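You operate a simulated robot arm through the tools that you are given. There is no shell and no other tool.

The job below is to be done with a simulated robot arm. You get a single attempt, and the scene is never put back.

TASK
Put things in order on the top of the kitting bench. At the end: the yellow block stands where the red dressing block stood; one of the wipes from the top of the kitting bench is on top of the brown small carton on the top of the kitting bench; the red dressing block is in the grey tray (marked "KIT"); the white block stands where the yellow block stood; whatever was shut is shut again. Leave all else as you found it, and nothing knocked over. Set down upright: dressing block.

It is judged by the outcome, as a careful person would: the job done as asked, and still so three seconds after it is handed in. It fails if anything else is knocked over, pushed out of place, dropped, spilled or broken.

THE ROBOT
A 6-joint arm with a two-finger parallel gripper, fixed in place. Base frame: the origin is on the floor under the middle of its stand, x ahead of it, y to its left, z up; the work surface is at about z = 880. Lengths are in mm, angles in rad, forces in N, time in s.
With the tool pointing down near the work surface it reaches from about 360 to 760 mm from the base axis. Its first joint turns from -1.152 to 1.152 rad. Payload 2.45 kg.
Tool frame: the origin (TCP) lies between the finger pads and is the grasp point; the fingertips stand 24 mm ahead of it; z points along the fingers, y is the line along which they close. The gripper opens to 68 mm. The fingers are 17 mm wide and 10 mm thick; the gripper's body (40 by 70 mm) begins 41 mm behind the TCP.
Orientation is that of the tool frame in the base frame, as [roll, pitch, yaw] about the fixed x, y, z axes, in that order (R = Rz(yaw) Ry(pitch) Rx(roll)). With the fingers straight down and closing along the base's y, the tool's x points along the base's -x, its y along +y and its z along -z.

THE INTERFACE
- The arm moves only by the tool play_rows. Its argument "commands" is a list of rows, each a list of 7 numbers: the shift along the base's x, y, z in mm, then the turn, a rotation vector about the base's x, y, z in rad, then the gripper command, from -1 (fully open) to 1 (shut), values between in proportion. In form: [[tx, ty, tz, ax, ay, az, hand], ...]. A call has 1 to 20 rows; each row shifts and turns the commanded pose from where the row before left it. A row lasts 0.2 s, in which the tool goes at most 50 mm and 0.15 rad; a call with a longer step from one row to the next is refused whole, and so is a gripper value outside its range. Where a pose cannot be reached the arm comes as near as it can. A force on the tool above 40 N (or 10 N above the force at the start of the call, whichever is more), or a blocked arm, ends the call early, and 0.2 s more pass. Each finger travels about 108 mm/s and halts on what it meets, pressing with about 34 N; the grip force reading is that of the motor and also rises with nothing between the fingers. The clock runs only during rows and for 0.2 s after the last one: add rows that do not move to give the fingers time. It gives the time, the measured TCP pose, the force on the tool (base axes), the opening and the grip force at its end, in the units of the frame above (readings bear some noise), with the torque about the TCP (base axes, N m) and any sound that the robot's microphone picked up.
- Cameras (640 x 400 px; columns grow to the right, rows downward): "scene" is fixed at [153.3, 402, 1461.9]; the picture's right is [-0.88, -0.48, 0.00], its down [-0.28, 0.51, -0.81] and it looks along [0.39, -0.71, -0.58] (base axes); focal length 343 px, centre (320, 200). "wrist" rides on the gripper at [84, 11, -75] in the tool frame; the picture's right is [-0.13, 0.99, 0.00], its down [-0.60, -0.08, -0.79] and it looks along [-0.79, -0.10, 0.61] (tool axes); focal length 251 px, centre (320, 200). There is no depth. A picture from a camera that has moved, and an enlarged one, comes with that camera's place and axes in the base frame and with its lens.
- grab_frame(camera): a new picture of that camera. The clock stands still meanwhile.
- inspect(camera, box): a new picture of the part [left, top, right, bottom] of that camera's present view, enlarged. The clock stands still meanwhile.
- hand_in(): hands the job in; it is judged then, once.

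Places have to be worked out from the pictures, the camera data and where the tool is seen. Open the gripper and draw the arm clear of the work before you hand the job in, unless the task says otherwise.

The tools are called as name(argument=value, ...) on one line, values as JSON. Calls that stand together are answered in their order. play_rows: Moves the arm, as the interface text tells. Its arguments: {"type":"object","properties":{"commands":{"type":"array","items":{"type":"array","items":{"type":"number"}}}},"required":["commands"]} The other tools are called the same way: grab_frame (camera) takes a picture; inspect (camera, box) takes an enlarged picture of a part of a camera's view; hand_in () hands the job in.

At the start:

```text
clock: 0.0
tool_pos: [431.2, 62.9, 1196.7]
tcp_rot: [-3.141, -0.001, 3.14]
ft_force: [0.4, 0.4, 0.0]
moment: [0.02, -0.04, 0.03]
finger_gap: 68.1
finger_force: 0.1
```

scene: 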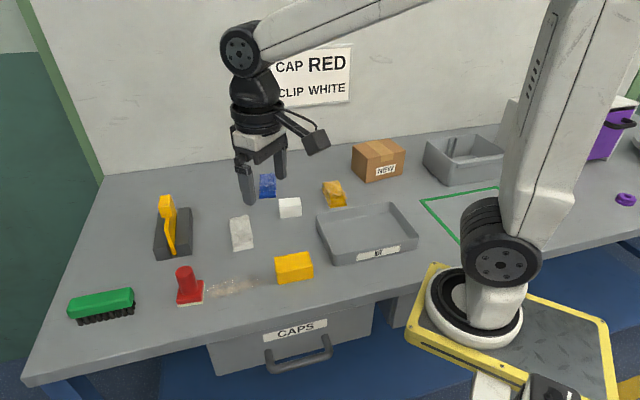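
wrist: 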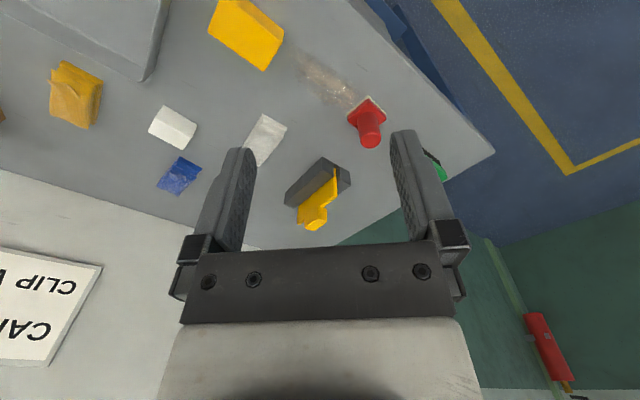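

I'll start by looking closely at the scene with enlarged pictures before moving anything.

inspect(camera="scene", box=[40, 160, 240, 340])

inspect(camera="scene", box=[210, 130, 430, 300])

inspect(camera="scene", box=[400, 60, 640, 280])

inspect(camera="scene", box=[200, 270, 400, 400])

inspect(camera="scene", box=[240, 30, 380, 120])

grab_frame(camera="wrist")

```text
2.22 times, centred on (140, 250) of scene
camera zoom: at [153.3, 402.0, 1461.9], right [-0.88, -0.48, 0.0], down [-0.28, 0.51, -0.81], along [0.39, -0.71, -0.58], focal length 761 px, centre (720, 89)
```

zoom: 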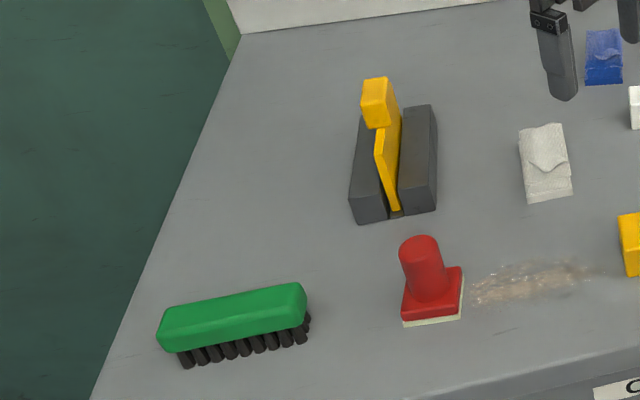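

```text
2.35 times, centred on (320, 215) of scene
camera zoom: at [153.3, 402.0, 1461.9], right [-0.88, -0.48, 0.0], down [-0.28, 0.51, -0.81], along [0.39, -0.71, -0.58], focal length 806 px, centre (320, 165)
```

zoom: 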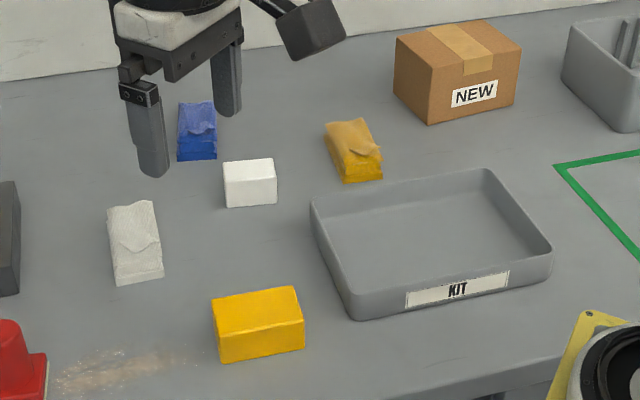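

```text
1.82 times, centred on (520, 170) of scene
camera zoom: at [153.3, 402.0, 1461.9], right [-0.88, -0.48, 0.0], down [-0.28, 0.51, -0.81], along [0.39, -0.71, -0.58], focal length 623 px, centre (-44, 254)
```

zoom: 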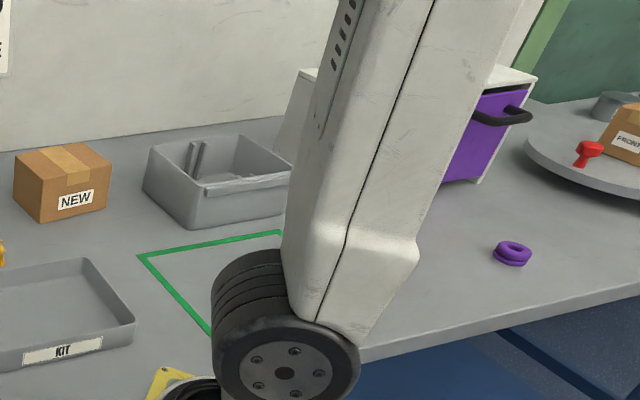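

```text
3.08 times, centred on (300, 335) of scene
camera zoom: at [153.3, 402.0, 1461.9], right [-0.88, -0.48, 0.0], down [-0.28, 0.51, -0.81], along [0.39, -0.71, -0.58], focal length 1054 px, centre (382, -215)
```

zoom: 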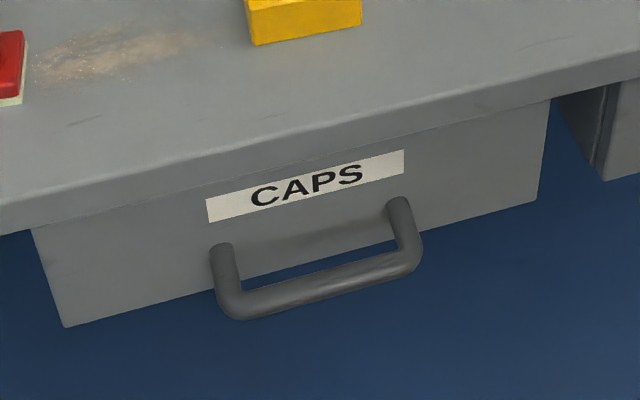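

```text
4.44 times, centred on (310, 75) of scene
camera zoom: at [153.3, 402.0, 1461.9], right [-0.88, -0.48, 0.0], down [-0.28, 0.51, -0.81], along [0.39, -0.71, -0.58], focal length 1523 px, centre (364, 756)
```

zoom: 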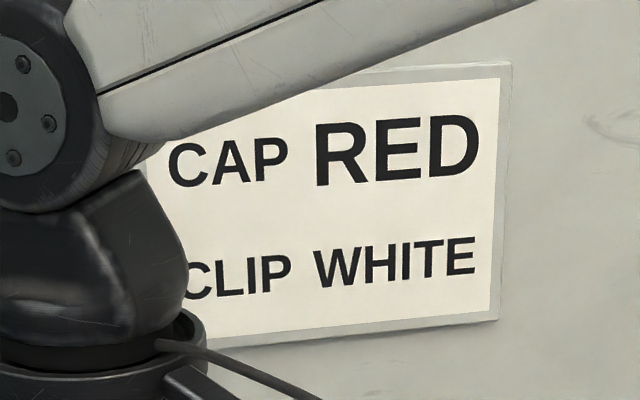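

```text
taken
camera wrist: at [347.1, 73.9, 1273.2], right [0.13, 0.99, 0.0], down [0.6, -0.08, 0.79], along [0.79, -0.1, -0.61], focal length 251 px, centre (320, 200)
```

wrist: 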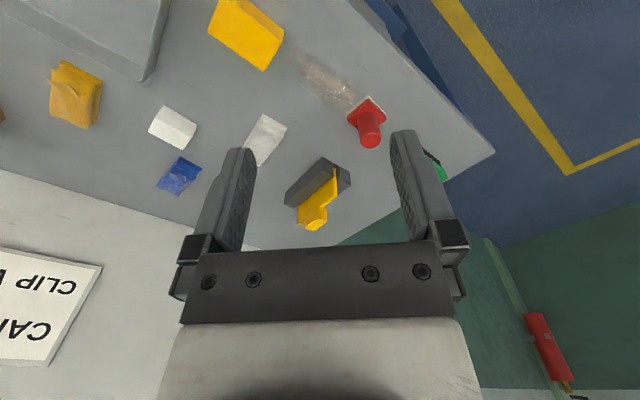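

The overview shows the red dressing block at the front left, the yellow and white blocks in the middle, three wipes packets (white, blue, orange-yellow), the KIT tray and the NEW carton. I'll zoom further to measure the corners.

inspect(camera="scene", box=[160, 255, 240, 315])

inspect(camera="scene", box=[260, 240, 330, 290])

inspect(camera="scene", box=[265, 180, 325, 230])

inspect(camera="scene", box=[310, 130, 420, 210])

inspect(camera="scene", box=[310, 195, 430, 275])

inspect(camera="scene", box=[220, 165, 290, 260])

```text
6.67 times, centred on (200, 285) of scene
camera zoom: at [153.3, 402.0, 1461.9], right [-0.88, -0.48, 0.0], down [-0.28, 0.51, -0.81], along [0.39, -0.71, -0.58], focal length 2284 px, centre (1120, -367)
```

zoom: 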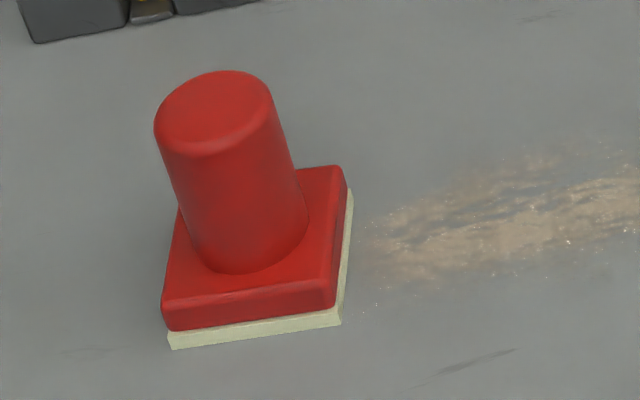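

```text
8.00 times, centred on (295, 265) of scene
camera zoom: at [153.3, 402.0, 1461.9], right [-0.88, -0.48, 0.0], down [-0.28, 0.51, -0.81], along [0.39, -0.71, -0.58], focal length 2741 px, centre (520, -320)
```

zoom: 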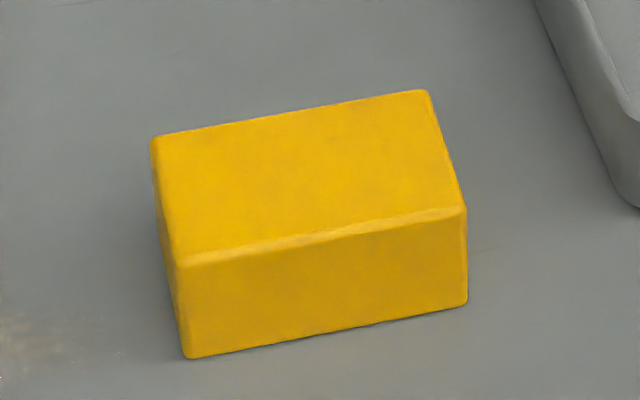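

```text
8.00 times, centred on (295, 205) of scene
camera zoom: at [153.3, 402.0, 1461.9], right [-0.88, -0.48, 0.0], down [-0.28, 0.51, -0.81], along [0.39, -0.71, -0.58], focal length 2741 px, centre (520, 160)
```

zoom: 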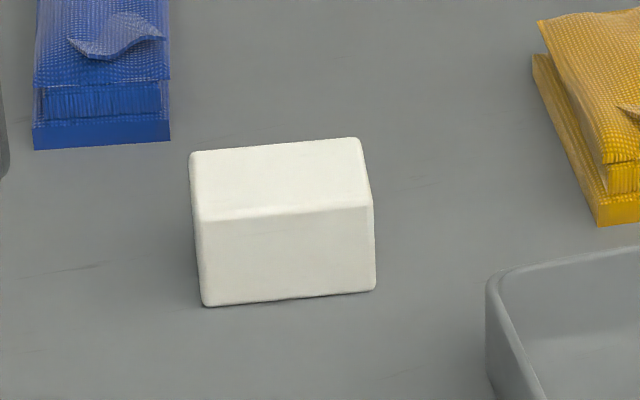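

```text
5.00 times, centred on (365, 170) of scene
camera zoom: at [153.3, 402.0, 1461.9], right [-0.88, -0.48, 0.0], down [-0.28, 0.51, -0.81], along [0.39, -0.71, -0.58], focal length 1713 px, centre (95, 350)
```

zoom: 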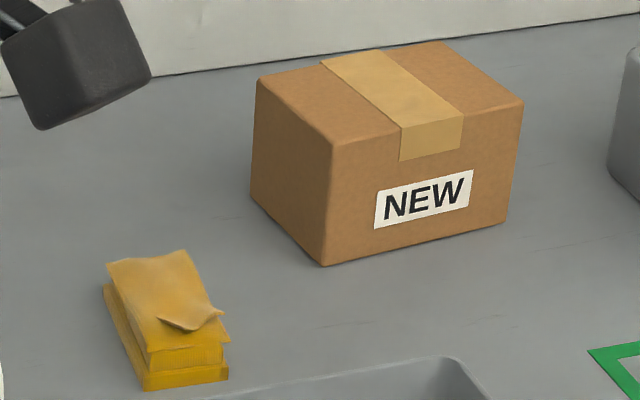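

```text
5.00 times, centred on (370, 235) of scene
camera zoom: at [153.3, 402.0, 1461.9], right [-0.88, -0.48, 0.0], down [-0.28, 0.51, -0.81], along [0.39, -0.71, -0.58], focal length 1713 px, centre (70, 25)
```

zoom: 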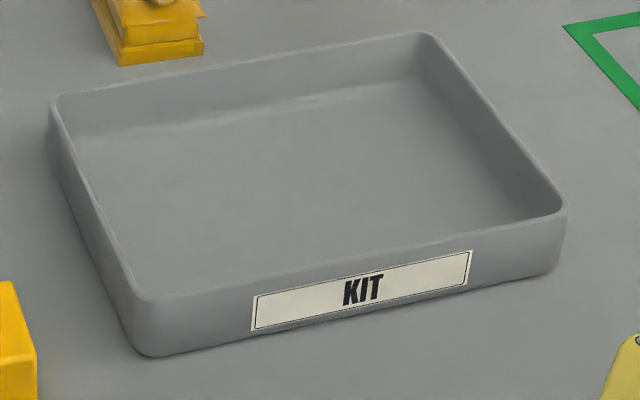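

```text
4.21 times, centred on (255, 212) of scene
camera zoom: at [153.3, 402.0, 1461.9], right [-0.88, -0.48, 0.0], down [-0.28, 0.51, -0.81], along [0.39, -0.71, -0.58], focal length 1442 px, centre (594, 147)
```

zoom: 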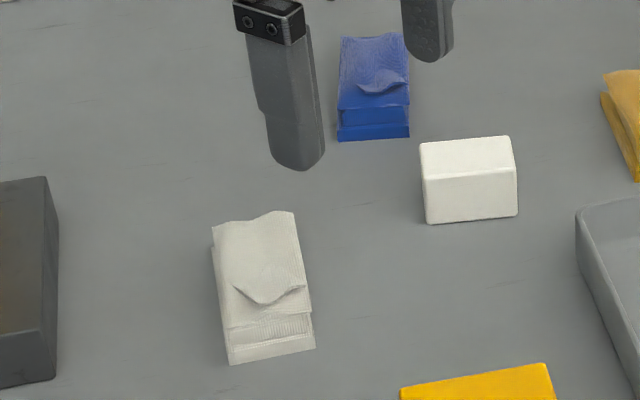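

My estimates from the scene camera: red block centre about (613, 121) with its knob top at z≈953, yellow block (458, -34), white block (586, -217), tray centre (369, -227), carton (457, -538) with its top at z≈967. I'll move to a hover above the red block with the gripper open and check with the wrist camera.

play_rows(commands=[[36, 12, -20, 0, 0, 0, -1], [36, 12, -25, 0, 0, 0, -1], [36, 12, -25, 0, 0, 0, -1], [36, 12, -25, 0, 0, 0, -1], [36, 10.5, -25, 0, 0, 0, -1], [0, 0, -20, 0, 0, 0, -1], [0, 0, 0, 0, 0, 0, -1]])

```text
clock: 1.6
tool_pos: [612.2, 121.6, 1056.0]
tcp_rot: [-3.141, -0.001, 3.139]
ft_force: [0.3, -0.2, 0.5]
moment: [0.01, 0.0, -0.01]
finger_gap: 68.0
finger_force: 0.0
```

The arm reached the hover at (612, 121.6, 1056). I'll check the alignment from both cameras.

grab_frame(camera="wrist")

grab_frame(camera="scene")

```text
taken
camera wrist: at [527.2, 132.3, 1132.3], right [0.13, 0.99, 0.0], down [0.6, -0.08, 0.79], along [0.79, -0.1, -0.61], focal length 251 px, centre (320, 200)
```

wrist: 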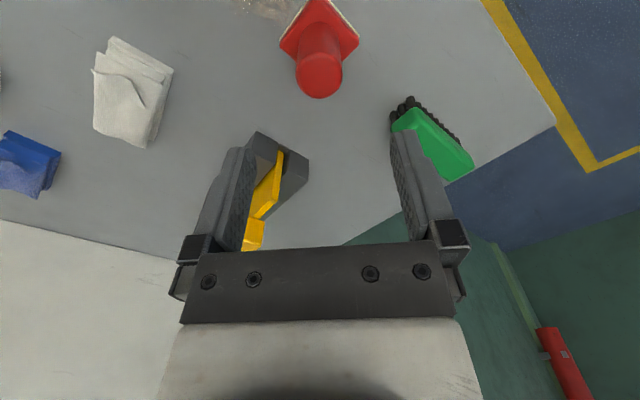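

```text
taken
```

scene: 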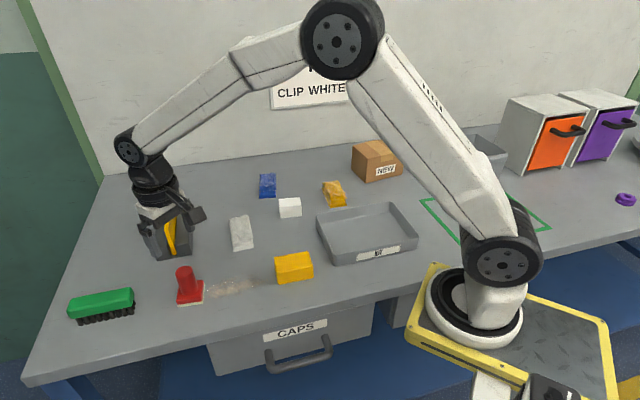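

The wrist view puts the knob top centre at about (614, 121), which agrees with the scene camera. I'll descend so the pads straddle the knob above its base, then check before closing.

play_rows(commands=[[1.5, -0.4, -40, 0, 0, 0, -1], [0, 0, -40, 0, 0, 0, -1], [0, 0, -30, 0, 0, 0, -1], [0, 0, -12, 0, 0, 0, -1], [0, 0, 0, 0, 0, 0, -1]])

grab_frame(camera="wrist")

inspect(camera="scene", box=[140, 220, 260, 320])

```text
clock: 2.8
tool_pos: [613.0, 120.7, 934.5]
tcp_rot: [-3.141, 0.0, 3.139]
ft_force: [0.0, 0.6, 0.6]
moment: [0.03, 0.01, 0.01]
finger_gap: 67.8
finger_force: 0.0
```

```text
taken
camera wrist: at [529.0, 132.4, 1010.8], right [0.13, 0.99, 0.0], down [0.6, -0.08, 0.79], along [0.79, -0.1, -0.61], focal length 251 px, centre (320, 200)
```

wrist: 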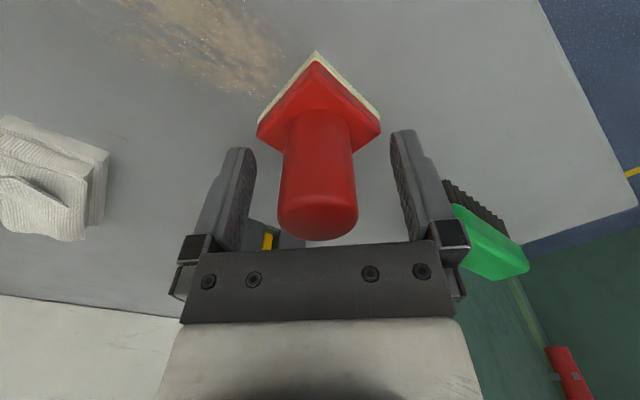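

```text
4.00 times, centred on (200, 270) of scene
camera zoom: at [153.3, 402.0, 1461.9], right [-0.88, -0.48, 0.0], down [-0.28, 0.51, -0.81], along [0.39, -0.71, -0.58], focal length 1370 px, centre (800, -80)
```

zoom: 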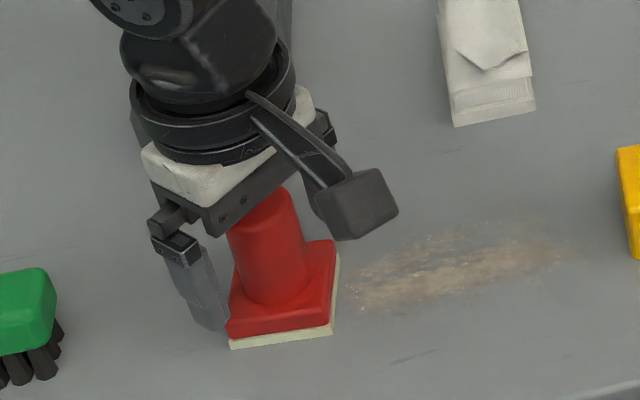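

The knob sits centred between the fingers with the fingertips above the base plate. I'll close on it now.

play_rows(commands=[[0, 0, 0, 0, 0, 0, 1], [0, 0, 0, 0, 0, 0, 1], [0, 0, 0, 0, 0, 0, 1]])

```text
clock: 3.6
tool_pos: [612.8, 121.4, 935.1]
tcp_rot: [3.14, -0.002, 3.14]
ft_force: [0.2, 0.5, 0.1]
moment: [0.02, 0.01, 0.0]
finger_gap: 33.1
finger_force: 34.2
```

The grip reads 33 mm opening at 34 N, so the knob is held. I'll lift straight up 130 mm.

play_rows(commands=[[0, 0, 15, 0, 0, 0, 1], [0, 0, 30, 0, 0, 0, 1], [0, 0, 40, 0, 0, 0, 1], [0, 0, 45, 0, 0, 0, 1], [0, 0, 0, 0, 0, 0, 1]])

grab_frame(camera="scene")

grab_frame(camera="wrist")

```text
clock: 4.8
tool_pos: [612.6, 120.2, 1065.4]
tcp_rot: [3.141, -0.002, 3.139]
ft_force: [0.5, -1.4, -2.6]
moment: [-0.05, -0.01, -0.01]
finger_gap: 33.1
finger_force: 33.8
```

```text
taken
```

scene: 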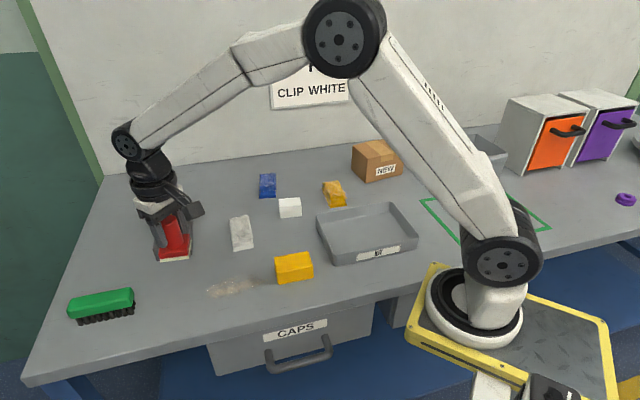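

```text
taken
camera wrist: at [528.8, 131.7, 1141.5], right [0.13, 0.99, 0.0], down [0.61, -0.08, 0.79], along [0.79, -0.1, -0.61], focal length 251 px, centre (320, 200)
```

wrist: 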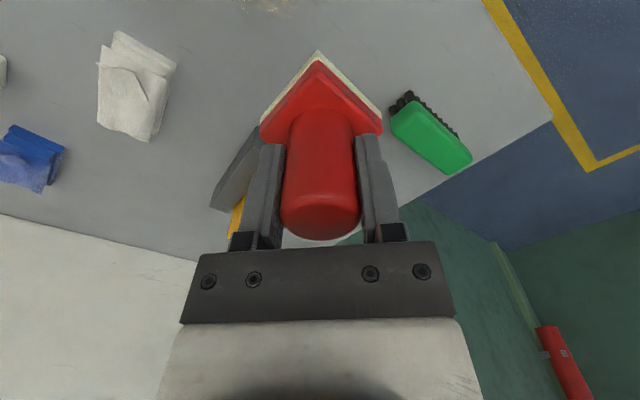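

The block is lifted upright and nothing else has moved. I'll carry it over to above the tray, at about (377, -230).

play_rows(commands=[[-12, -18, 0, 0, 0, 0, 1], [-20, -30, 0, 0, 0, 0, 1], [-23, -34.5, 0, 0, 0, 0, 1], [-23, -34.5, 0, 0, 0, 0, 1], [-23, -34.5, 0, 0, 0, 0, 1], [-23, -34.5, 0, 0, 0, 0, 1], [-23, -34.5, 0, 0, 0, 0, 1], [-23, -34.5, 0, 0, 0, 0, 1], [-23, -34.5, 0, 0, 0, 0, 1], [-20, -30, 0, 0, 0, 0, 1], [-15, -22, 0, 0, 0, 0, 1], [-7, -9, 0, 0, 0, 0, 1], [0, 0, 0, 0, 0, 0, 1]])

grab_frame(camera="scene")

grab_frame(camera="wrist")

```text
clock: 7.6
tool_pos: [379.3, -229.5, 1066.0]
tcp_rot: [-3.141, 0.0, 3.139]
ft_force: [-1.1, 0.2, -2.1]
moment: [0.02, 0.01, -0.01]
finger_gap: 33.2
finger_force: 33.7
```

```text
taken
```

scene: 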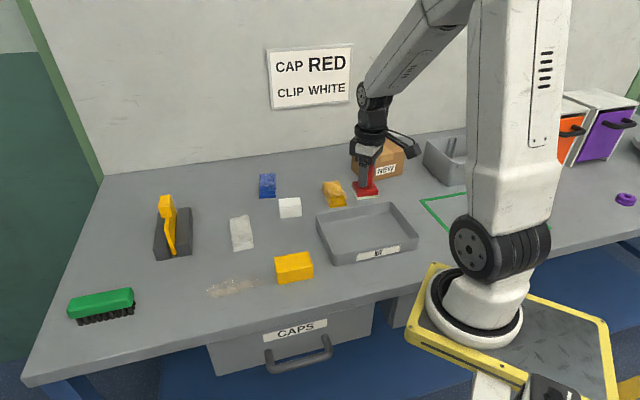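

```text
taken
camera wrist: at [293.9, -219.0, 1141.8], right [0.13, 0.99, 0.0], down [0.6, -0.08, 0.79], along [0.79, -0.1, -0.61], focal length 251 px, centre (320, 200)
```

wrist: 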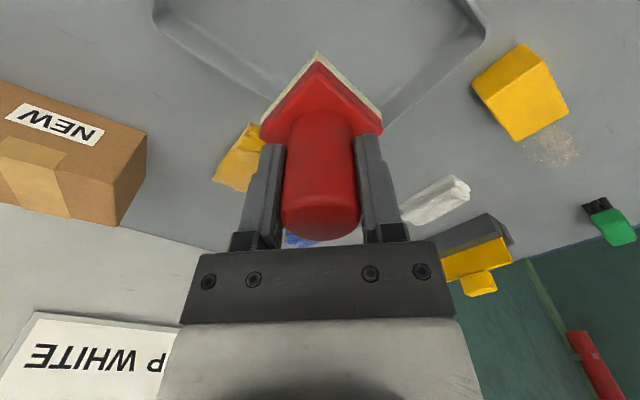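

The block hangs over the tray interior. I'll lower to just above the tray floor, keeping an eye on the force.

play_rows(commands=[[-3, 0, -35, 0, 0, 0, 1], [-2, 0, -40, 0, 0, 0, 1], [0, 0, -30, 0, 0, 0, 1], [0, 0, -13, 0, 0, 0, 1], [0, 0, 0, 0, 0, 0, 1]])

inspect(camera="scene", box=[300, 160, 440, 275])

grab_frame(camera="wrist")

```text
clock: 8.8
tool_pos: [373.3, -229.7, 947.0]
tcp_rot: [3.14, 0.0, 3.14]
ft_force: [-0.2, -0.4, -2.1]
moment: [0.0, 0.01, -0.02]
finger_gap: 33.1
finger_force: 33.9
```

```text
3.48 times, centred on (370, 218) of scene
camera zoom: at [153.4, 402.0, 1461.9], right [-0.88, -0.48, 0.0], down [-0.28, 0.51, -0.81], along [0.39, -0.71, -0.58], focal length 1192 px, centre (146, 139)
```

zoom: 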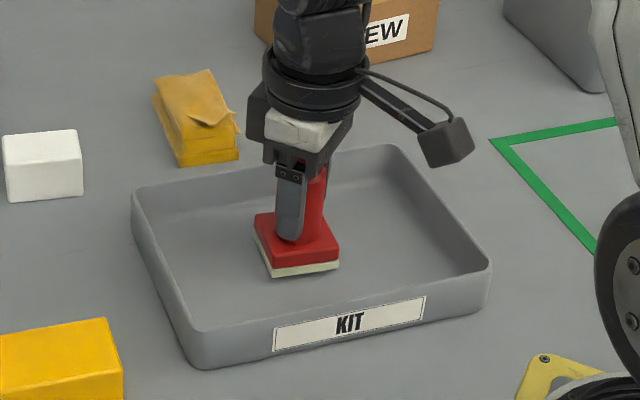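

```text
taken
camera wrist: at [288.7, -218.4, 1023.1], right [0.13, 0.99, 0.0], down [0.6, -0.08, 0.79], along [0.79, -0.1, -0.61], focal length 251 px, centre (320, 200)
```

wrist: 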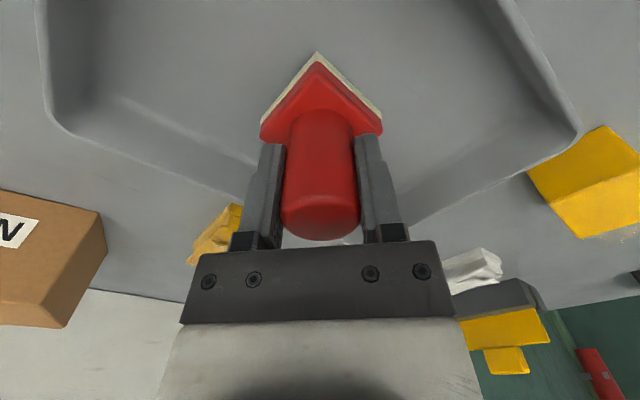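

The block is inside the tray, upright, and just above the floor. I'll lower it in small steps until the force shows contact.

play_rows(commands=[[0, 0, -3, 0, 0, 0, 1], [0, 0, -2, 0, 0, 0, 1], [0, 0, -1, 0, 0, 0, 1], [0, 0, 0, 0, 0, 0, 1]])

```text
clock: 9.8
tool_pos: [374.7, -229.2, 941.6]
tcp_rot: [3.141, -0.002, 3.14]
ft_force: [-0.1, -0.1, -1.5]
moment: [0.0, -0.01, -0.01]
finger_gap: 33.1
finger_force: 34.5
```

No contact yet (force is still just the weight). I'll continue down 1 mm at a time.

play_rows(commands=[[0, 0, -1, 0, 0, 0, 1], [0, 0, -1, 0, 0, 0, 1], [0, 0, 0, 0, 0, 0, 1]])

```text
clock: 10.6
tool_pos: [373.5, -228.7, 940.8]
tcp_rot: [3.141, 0.001, 3.138]
ft_force: [-4.4, 4.5, 19.8]
moment: [0.2, 0.31, -0.09]
finger_gap: 33.0
finger_force: 33.6
```

Contact with the tray floor: 20 N upwards at z≈940.6. I'll ease off slightly, then open the fingers.

play_rows(commands=[[0, 0, 0.7, 0, 0, 0, 1], [0, 0, 0, 0, 0, 0, 1], [0, 0, 0, 0, 0, 0, 0.5], [0, 0, 0, 0, 0, 0, 0], [0, 0, 0, 0, 0, 0, -1], [0, 0, 0, 0, 0, 0, -1]])

grab_frame(camera="wrist")

inspect(camera="scene", box=[300, 160, 440, 275])

```text
clock: 12.0
tool_pos: [373.4, -229.6, 939.8]
tcp_rot: [-3.141, -0.002, 3.139]
ft_force: [-0.2, 0.2, -0.5]
moment: [0.03, -0.02, 0.02]
finger_gap: 68.0
finger_force: 0.0
```

```text
taken
camera wrist: at [288.6, -218.7, 1016.1], right [0.13, 0.99, 0.0], down [0.6, -0.08, 0.79], along [0.79, -0.1, -0.61], focal length 251 px, centre (320, 200)
```

wrist: 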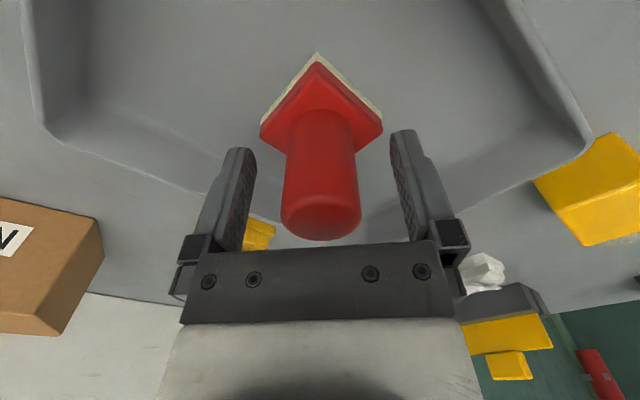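

```text
3.48 times, centred on (370, 218) of scene
camera zoom: at [153.3, 402.0, 1461.9], right [-0.88, -0.48, 0.0], down [-0.28, 0.51, -0.81], along [0.39, -0.71, -0.58], focal length 1192 px, centre (146, 139)
```

zoom: 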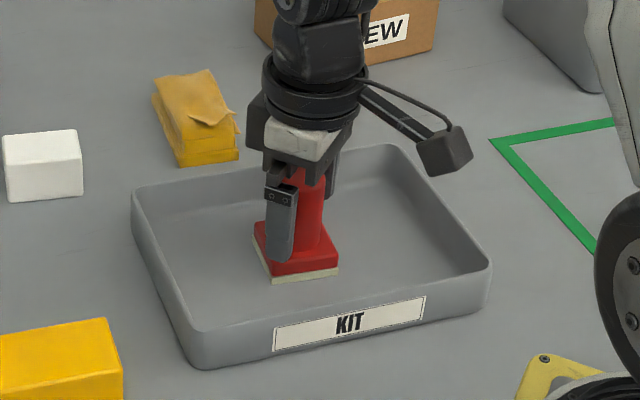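

The red block stands upright and free in the tray. I'll rise straight up clear of it, then go to a hover over the yellow block, turning the gripper about +0.75 rad so it closes across the block's short side.

play_rows(commands=[[0, 0, 10, 0, 0, 0, -1], [0, 0, 35, 0, 0, 0, -1], [0, 0, 45, 0, 0, 0, -1], [0, 0, 40, 0, 0, 0, -1], [12, 28, 0, 0, 0, 0.107, -1], [12, 28, 0, 0, 0, 0.107, -1], [12, 28, 0, 0, 0, 0.107, -1], [12, 28, 0, 0, 0, 0.107, -1], [12, 28, 0, 0, 0, 0.107, -1], [12.5, 28, 0, 0, 0, 0.107, -1], [12.5, 28, -20, 0, 0, 0.108, -1], [0, 0, 0, 0, 0, 0, -1]])

grab_frame(camera="wrist")

grab_frame(camera="scene")

```text
clock: 14.6
tool_pos: [457.7, -32.5, 1049.7]
tcp_rot: [3.141, -0.002, -2.392]
ft_force: [0.3, 0.6, -0.2]
moment: [0.02, 0.02, 0.0]
finger_gap: 68.1
finger_force: 0.0
```

```text
taken
camera wrist: at [388.3, -82.4, 1125.8], right [-0.58, 0.81, 0.0], down [0.5, 0.35, 0.79], along [0.64, 0.46, -0.61], focal length 251 px, centre (320, 200)
```

wrist: 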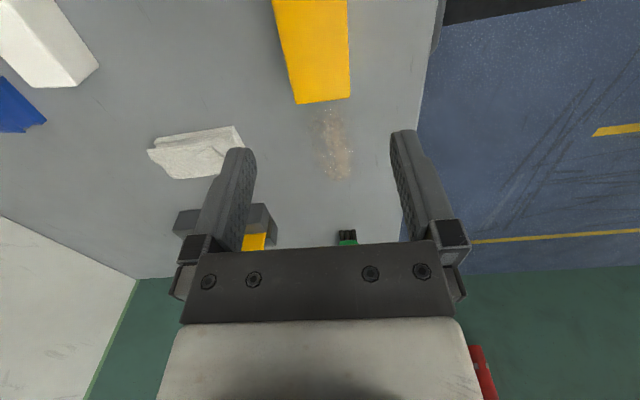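

```text
taken
```

scene: 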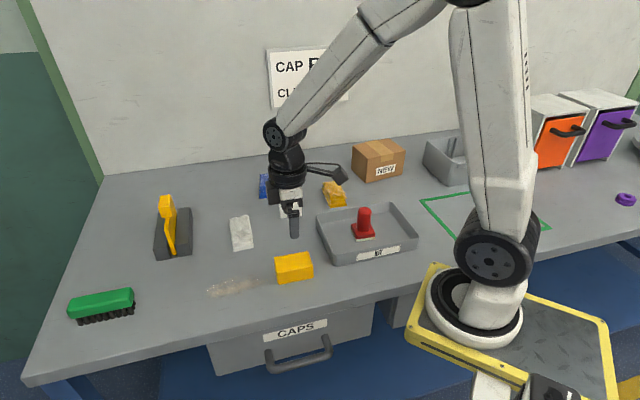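

The gripper is turned and hovering over the yellow block. I'll zoom on the wrist view to check lateral centring and yaw.

inspect(camera="wrist", box=[240, 0, 400, 110])

inspect(camera="scene", box=[250, 200, 340, 290])

```text
3.64 times, centred on (320, 55) of wrist
camera zoom: at [388.3, -82.4, 1125.8], right [-0.58, 0.81, 0.0], down [0.5, 0.35, 0.79], along [0.64, 0.46, -0.61], focal length 914 px, centre (320, 727)
```

zoom: 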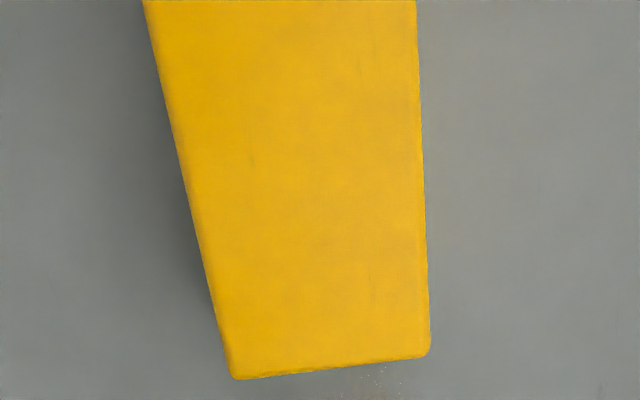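

```text
4.44 times, centred on (295, 245) of scene
camera zoom: at [153.3, 402.0, 1461.9], right [-0.88, -0.48, 0.0], down [-0.28, 0.51, -0.81], along [0.39, -0.71, -0.58], focal length 1523 px, centre (431, 0)
```

zoom: 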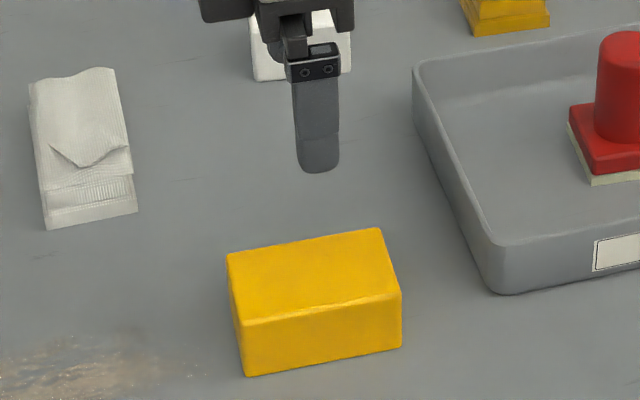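

The wrist and scene estimates agree: yellow block centre about (458.5, -34), long axis about 43°, and the gripper yaw matches. I'll descend to z≈911, with the tips about 7 mm above the bench.

play_rows(commands=[[0.8, -1.2, -40, 0, 0, 0, -1], [0, 0, -40, 0, 0, 0, -1], [0, 0, -35, 0, 0, 0, -1], [0, 0, -15, 0, 0, 0, -1], [0, 0, -9, 0, 0, 0, -1], [0, 0, 0, 0, 0, 0, -1]])

grab_frame(camera="wrist")

inspect(camera="scene", box=[240, 190, 350, 295])

```text
clock: 16.0
tool_pos: [459.1, -34.6, 912.3]
tcp_rot: [-3.141, 0.0, -2.393]
ft_force: [1.0, 0.6, -0.1]
moment: [-0.01, 0.03, -0.02]
finger_gap: 67.8
finger_force: 0.1
```

```text
taken
camera wrist: at [389.3, -84.0, 987.1], right [-0.58, 0.81, 0.0], down [0.5, 0.35, 0.79], along [0.65, 0.46, -0.61], focal length 251 px, centre (320, 200)
```

wrist: 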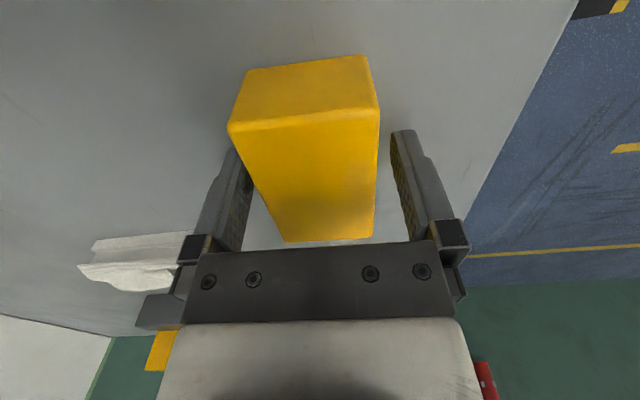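

```text
3.81 times, centred on (295, 242) of scene
camera zoom: at [153.3, 402.0, 1461.9], right [-0.88, -0.48, 0.0], down [-0.28, 0.51, -0.81], along [0.39, -0.71, -0.58], focal length 1305 px, centre (415, 38)
```

zoom: 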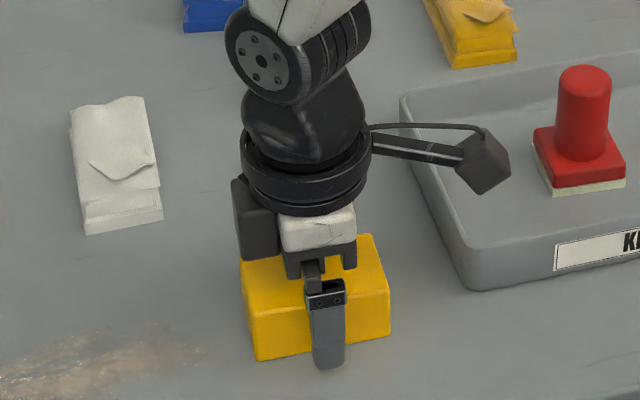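

The block is centred and square between the fingers. I'll close on it.

play_rows(commands=[[0, 0, 0, 0, 0, 0, 1], [0, 0, 0, 0, 0, 0, 1], [0, 0, 0, 0, 0, 0, 1]])

```text
clock: 16.8
tool_pos: [459.1, -34.8, 911.3]
tcp_rot: [-3.141, -0.003, -2.391]
ft_force: [0.1, 0.0, -0.1]
moment: [0.0, -0.05, -0.02]
finger_gap: 49.8
finger_force: 34.4
```

Gripped at 49.8 mm with 34 N; the yellow block's original centre is therefore about (459, -34.6). I'll lift it and carry it over to the red block's old place at (613.5, 121).

play_rows(commands=[[0, 0, 15, 0, 0, 0, 1], [0, 0, 30, 0, 0, 0, 1], [0, 0, 35, 0, 0, 0, 1], [12, 12, 0, 0, 0, 0, 1], [22, 22, 0, 0, 0, 0, 1], [26, 26, 0, 0, 0, 0, 1], [26, 26, 0, 0, 0, 0, 1], [26, 26, 0, 0, 0, 0, 1], [22, 23, 0, 0, 0, 0, 1], [14, 15, 0, 0, 0, 0, 1], [6.4, 6, 0, 0, 0, 0, 1], [0, 0, 0, 0, 0, 0, 1]])

grab_frame(camera="scene")

grab_frame(camera="wrist")

```text
clock: 19.4
tool_pos: [612.2, 120.2, 990.1]
tcp_rot: [3.141, -0.001, -2.392]
ft_force: [0.8, 0.0, -1.3]
moment: [-0.01, 0.0, 0.0]
finger_gap: 49.7
finger_force: 34.1
```

```text
taken
```

scene: 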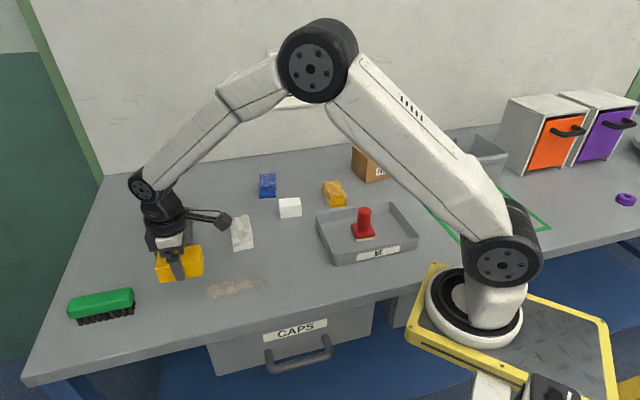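

```text
taken
camera wrist: at [544.0, 72.3, 1066.6], right [-0.58, 0.81, 0.0], down [0.5, 0.35, 0.79], along [0.65, 0.46, -0.61], focal length 251 px, centre (320, 200)
```

wrist: 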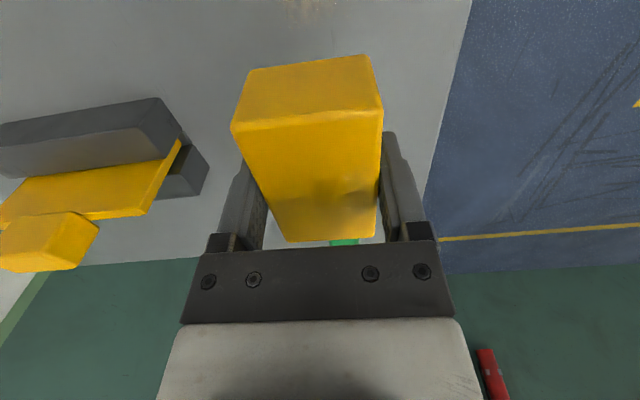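

The block is held square, roughly over the target, with good clearance from the brush. I'll trim by about 1 mm and lower to just above the bench.

play_rows(commands=[[1, 1, -25, 0, 0, 0, 1], [0, 0, -30, 0, 0, 0, 1], [0, 0, -15, 0, 0, 0, 1], [0, 0, -4, 0, 0, 0, 1], [0, 0, -2, 0, 0, 0, 1], [0, 0, 0, 0, 0, 0, 1]])

```text
clock: 20.8
tool_pos: [613.4, 121.9, 915.1]
tcp_rot: [-3.141, 0.002, -2.392]
ft_force: [-0.2, -0.1, -2.0]
moment: [0.01, -0.01, 0.0]
finger_gap: 49.8
finger_force: 34.3
```

Now at z≈915, above the (613.4, 121.9) target. I'll step down until contact.

play_rows(commands=[[0, 0, -1.5, 0, 0, 0, 1], [0, 0, -1, 0, 0, 0, 1], [0, 0, -0.7, 0, 0, 0, 1], [0, 0, 0, 0, 0, 0, 1]])

```text
clock: 21.8
tool_pos: [614.3, 122.4, 911.7]
tcp_rot: [3.142, -0.002, -2.393]
ft_force: [-0.2, 0.0, -2.8]
moment: [0.01, 0.02, -0.02]
finger_gap: 49.8
finger_force: 34.0
```

No contact yet. I'll go on down another millimetre or so.

play_rows(commands=[[0, 0, -0.7, 0, 0, 0, 1], [0, 0, -0.6, 0, 0, 0, 1], [0, 0, 0, 0, 0, 0, 1]])

```text
clock: 22.6
tool_pos: [612.4, 123.2, 910.7]
tcp_rot: [-3.141, 0.0, -2.392]
ft_force: [-4.0, -1.1, 9.4]
moment: [-0.1, 0.26, 0.01]
finger_gap: 49.7
finger_force: 33.6
```

Contact (force rose to +9 N). I'll open the fingers here and look.

play_rows(commands=[[0, 0, 0.3, 0, 0, 0, 0.2], [0, 0, 0, 0, 0, 0, -0.4], [0, 0, 0, 0, 0, 0, -1], [0, 0, 0, 0, 0, 0, -1]])

grab_frame(camera="wrist")

inspect(camera="scene", box=[120, 200, 270, 320])

```text
clock: 23.6
tool_pos: [614.0, 122.9, 910.9]
tcp_rot: [3.141, -0.001, -2.394]
ft_force: [-1.0, 1.2, -0.5]
moment: [-0.01, -0.03, -0.03]
finger_gap: 68.1
finger_force: 0.1
```

```text
taken
camera wrist: at [544.7, 73.1, 986.6], right [-0.58, 0.81, 0.0], down [0.5, 0.35, 0.79], along [0.65, 0.46, -0.61], focal length 251 px, centre (320, 200)
```

wrist: 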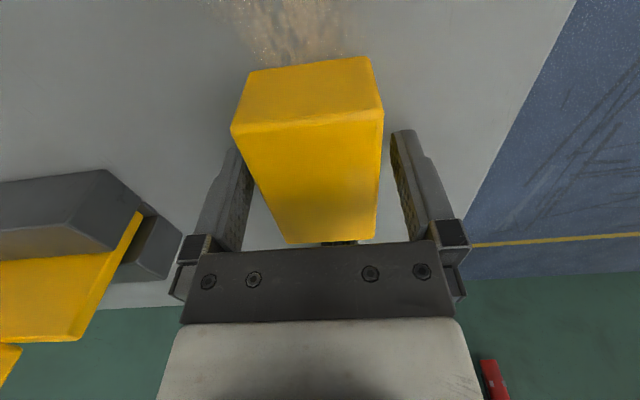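

```text
3.33 times, centred on (195, 260) of scene
camera zoom: at [153.3, 402.0, 1461.9], right [-0.88, -0.48, 0.0], down [-0.28, 0.51, -0.81], along [0.39, -0.71, -0.58], focal length 1142 px, centre (737, 0)
```

zoom: 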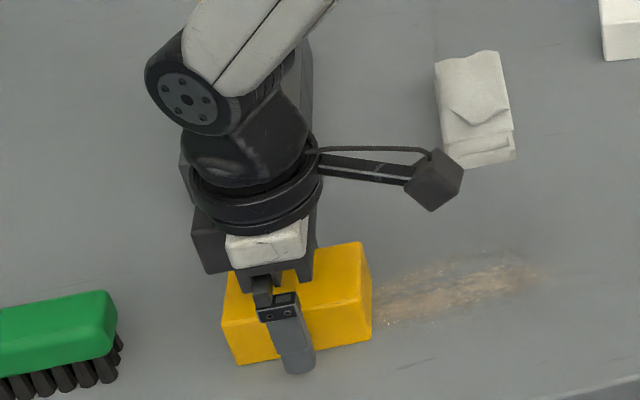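

The yellow block stands on the red block's old place. I'll rise and move to a hover above the white block at about (586, -217), turning slightly to its yaw (~38.5°).

play_rows(commands=[[0, 0, 10, 0, 0, 0, -1], [0, 0, 40, 0, 0, 0, -1], [0, 0, 45, 0, 0, 0, -1], [0, 0, 45, 0, 0, 0, -1], [-2, -25, 0, 0, 0, -0.008, -1], [-3, -40, 0, 0, 0, -0.008, -1], [-3, -45, 0, 0, 0, -0.008, -1], [-3, -45, 0, 0, 0, -0.008, -1], [-3, -45, 0, 0, 0, -0.008, -1], [-3, -45, 0, 0, 0, -0.01, -1], [-4, -45, 0, 0, 0, -0.01, -1], [-4, -35, 0, 0, 0, -0.01, -1], [-3, -15, 0, 0, 0, -0.01, -1], [0, 0, 0, 0, 0, 0, -1]])

grab_frame(camera="wrist")

grab_frame(camera="scene")

```text
clock: 26.6
tool_pos: [585.6, -218.5, 1051.4]
tcp_rot: [3.14, 0.0, -2.474]
ft_force: [1.2, -0.2, -0.3]
moment: [0.03, -0.04, 0.02]
finger_gap: 68.0
finger_force: 0.0
```

```text
taken
camera wrist: at [513.5, -262.1, 1127.0], right [-0.51, 0.86, 0.0], down [0.52, 0.31, 0.79], along [0.68, 0.41, -0.61], focal length 251 px, centre (320, 200)
```

wrist: 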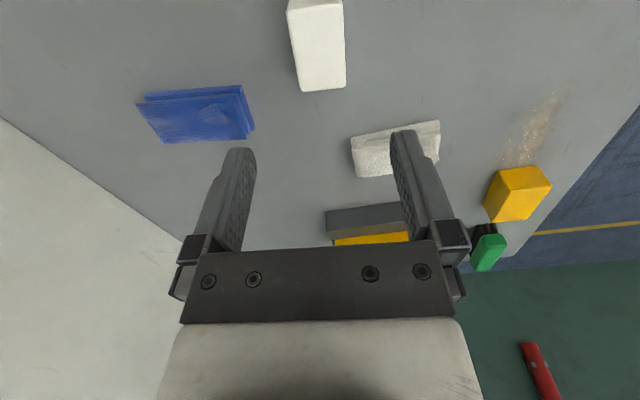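

```text
taken
```

scene: 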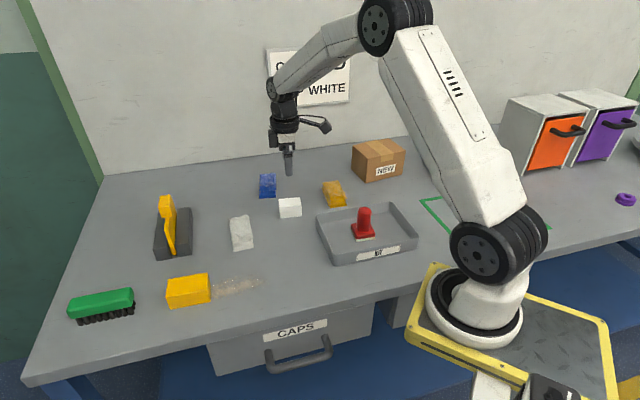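

The hover over the white block looks close; I'll zoom to refine the centre and yaw.

inspect(camera="wrist", box=[260, 0, 380, 100])

inspect(camera="scene", box=[230, 130, 350, 230])

```text
4.00 times, centred on (320, 50) of wrist
camera zoom: at [513.5, -262.1, 1127.0], right [-0.51, 0.86, 0.0], down [0.52, 0.31, 0.79], along [0.68, 0.41, -0.61], focal length 1006 px, centre (320, 800)
```

zoom: 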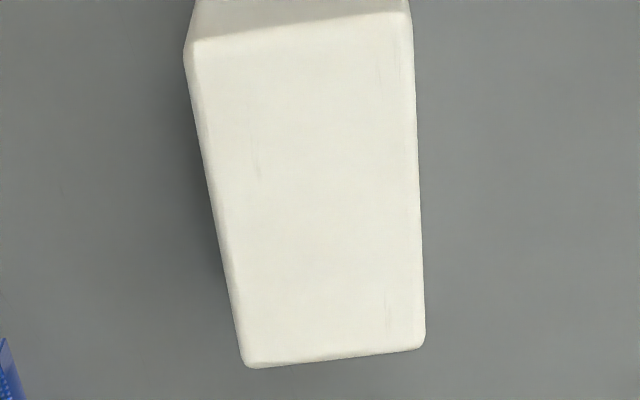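

```text
4.00 times, centred on (290, 180) of scene
camera zoom: at [153.4, 402.0, 1461.9], right [-0.88, -0.48, 0.0], down [-0.28, 0.51, -0.81], along [0.39, -0.71, -0.58], focal length 1370 px, centre (440, 280)
```

zoom: 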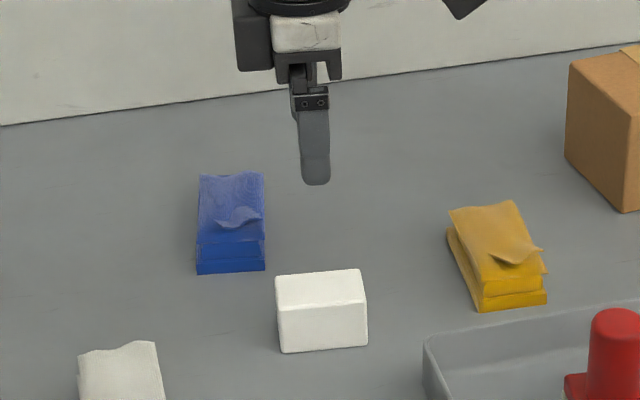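

White block centre from the wrist view: (587.2, -218.6), about 59 × 39 mm, yaw 37.7°. I'll trim by +1.4 mm in x and descend to z≈911.

play_rows(commands=[[1.4, 0, -40, 0, 0, -0.008, -1], [0, 0, -40, 0, 0, 0, -1], [0, 0, -35, 0, 0, 0, -1], [0, 0, -16, 0, 0, 0, -1], [0, 0, -9, 0, 0, 0, -1], [0, 0, 0, 0, 0, 0, -1]])

grab_frame(camera="wrist")

inspect(camera="scene", box=[230, 130, 350, 230])

```text
clock: 28.0
tool_pos: [588.1, -218.0, 909.0]
tcp_rot: [3.14, -0.002, -2.482]
ft_force: [-1.3, 0.4, -0.8]
moment: [-0.02, 0.01, 0.01]
finger_gap: 68.1
finger_force: 0.0
```

```text
taken
camera wrist: at [514.4, -261.8, 986.0], right [-0.51, 0.86, 0.0], down [0.53, 0.31, 0.79], along [0.68, 0.4, -0.61], focal length 251 px, centre (320, 200)
```

wrist: 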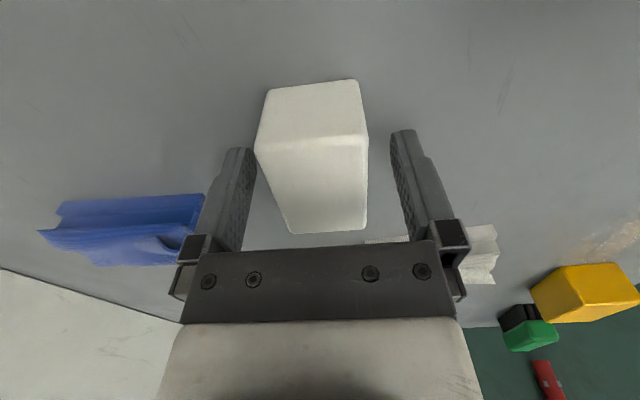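

```text
4.00 times, centred on (290, 180) of scene
camera zoom: at [153.3, 402.0, 1461.9], right [-0.88, -0.48, 0.0], down [-0.28, 0.51, -0.81], along [0.39, -0.71, -0.58], focal length 1370 px, centre (440, 280)
```

zoom: 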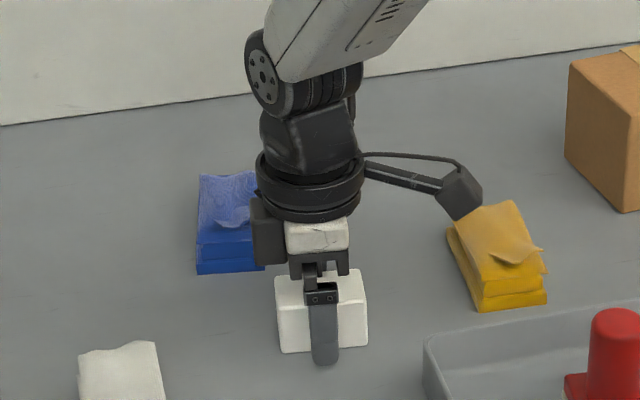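

The white block is centred between the fingers. I'll close on it.

play_rows(commands=[[0, 0, 0, 0, 0, 0, 1], [0, 0, 0, 0, 0, 0, 1], [0, 0, 0, 0, 0, 0, 1]])

```text
clock: 28.8
tool_pos: [587.3, -219.3, 910.1]
tcp_rot: [3.14, -0.001, -2.48]
ft_force: [0.6, -0.5, 0.0]
moment: [-0.03, 0.0, 0.0]
finger_gap: 39.7
finger_force: 33.7
```

Gripped at 39.7 mm with 34 N. I'll lift and carry it to the yellow block's old place at (459, -34.6), turning to its yaw (~43°).

play_rows(commands=[[0, 0, 15, 0, 0, 0, 1], [0, 0, 30, 0, 0, 0, 1], [0, 0, 35, 0, 0, 0, 1], [-8, 12, 0, 0, 0, 0.01, 1], [-18, 26, 0, 0, 0, 0.012, 1], [-22, 31, 0, 0, 0, 0.013, 1], [-22, 31, 0, 0, 0, 0.013, 1], [-22, 32, 0, 0, 0, 0.014, 1], [-18, 26, 0, 0, 0, 0.014, 1], [-12, 18, 0, 0, 0, 0.014, 1], [-6, 8.5, 0, 0, 0, 0, 1], [0, 0, 0, 0, 0, 0, 1]])

grab_frame(camera="scene")

grab_frame(camera="wrist")

```text
clock: 31.4
tool_pos: [459.6, -32.2, 990.2]
tcp_rot: [3.141, 0.001, -2.393]
ft_force: [-0.7, 0.3, -0.8]
moment: [0.03, 0.0, 0.03]
finger_gap: 39.3
finger_force: 33.9
```

```text
taken
```

scene: 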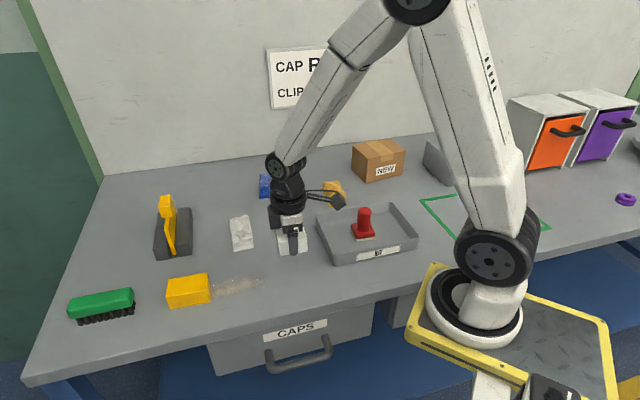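

```text
taken
camera wrist: at [390.3, -82.2, 1066.9], right [-0.58, 0.81, 0.0], down [0.5, 0.35, 0.79], along [0.65, 0.46, -0.61], focal length 251 px, centre (320, 200)
```

wrist: 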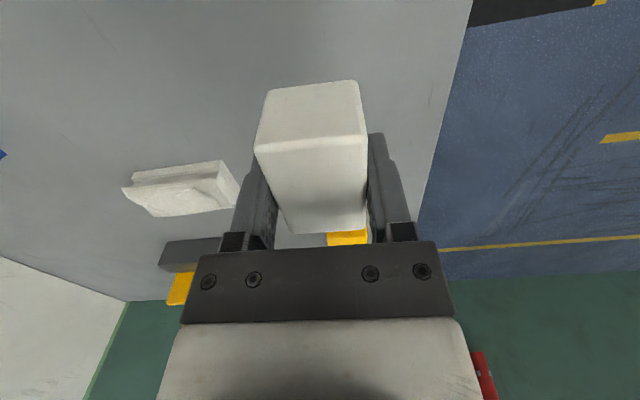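

The white block is over the target with about 2 mm to trim in y. I'll lower to just above the bench.

play_rows(commands=[[-0.6, -1.8, -25, 0, 0, 0, 1], [0, 0, -30, 0, 0, 0, 1], [0, 0, -15, 0, 0, 0, 1], [0, 0, -4, 0, 0, 0, 1], [0, 0, -2.5, 0, 0, 0, 1], [0, 0, 0, 0, 0, 0, 1]])

```text
clock: 32.8
tool_pos: [458.5, -33.8, 913.5]
tcp_rot: [-3.14, -0.001, -2.391]
ft_force: [-0.5, -1.4, -1.8]
moment: [-0.03, 0.0, -0.03]
finger_gap: 39.7
finger_force: 33.8
```

At z≈913.5 and on position. I'll step down gently to contact.

play_rows(commands=[[0, 0, -1.2, 0, 0, 0, 1], [0, 0, -1, 0, 0, 0, 1], [0, 0, -0.7, 0, 0, 0, 1], [0, 0, 0, 0, 0, 0, 1]])

```text
clock: 33.8
tool_pos: [458.7, -35.6, 911.1]
tcp_rot: [-3.142, -0.002, -2.391]
ft_force: [-0.5, 0.3, -1.1]
moment: [-0.02, 0.05, 0.02]
finger_gap: 39.4
finger_force: 33.6
```

Still no contact. I'll take another small step down.

play_rows(commands=[[0, 0, -0.7, 0, 0, 0, 1], [0, 0, -0.6, 0, 0, 0, 1], [0, 0, 0, 0, 0, 0, 1]])

```text
clock: 34.6
tool_pos: [457.9, -35.5, 909.7]
tcp_rot: [3.142, -0.002, -2.391]
ft_force: [-1.7, 1.2, 3.1]
moment: [-0.02, 0.05, -0.04]
finger_gap: 39.5
finger_force: 33.8
```

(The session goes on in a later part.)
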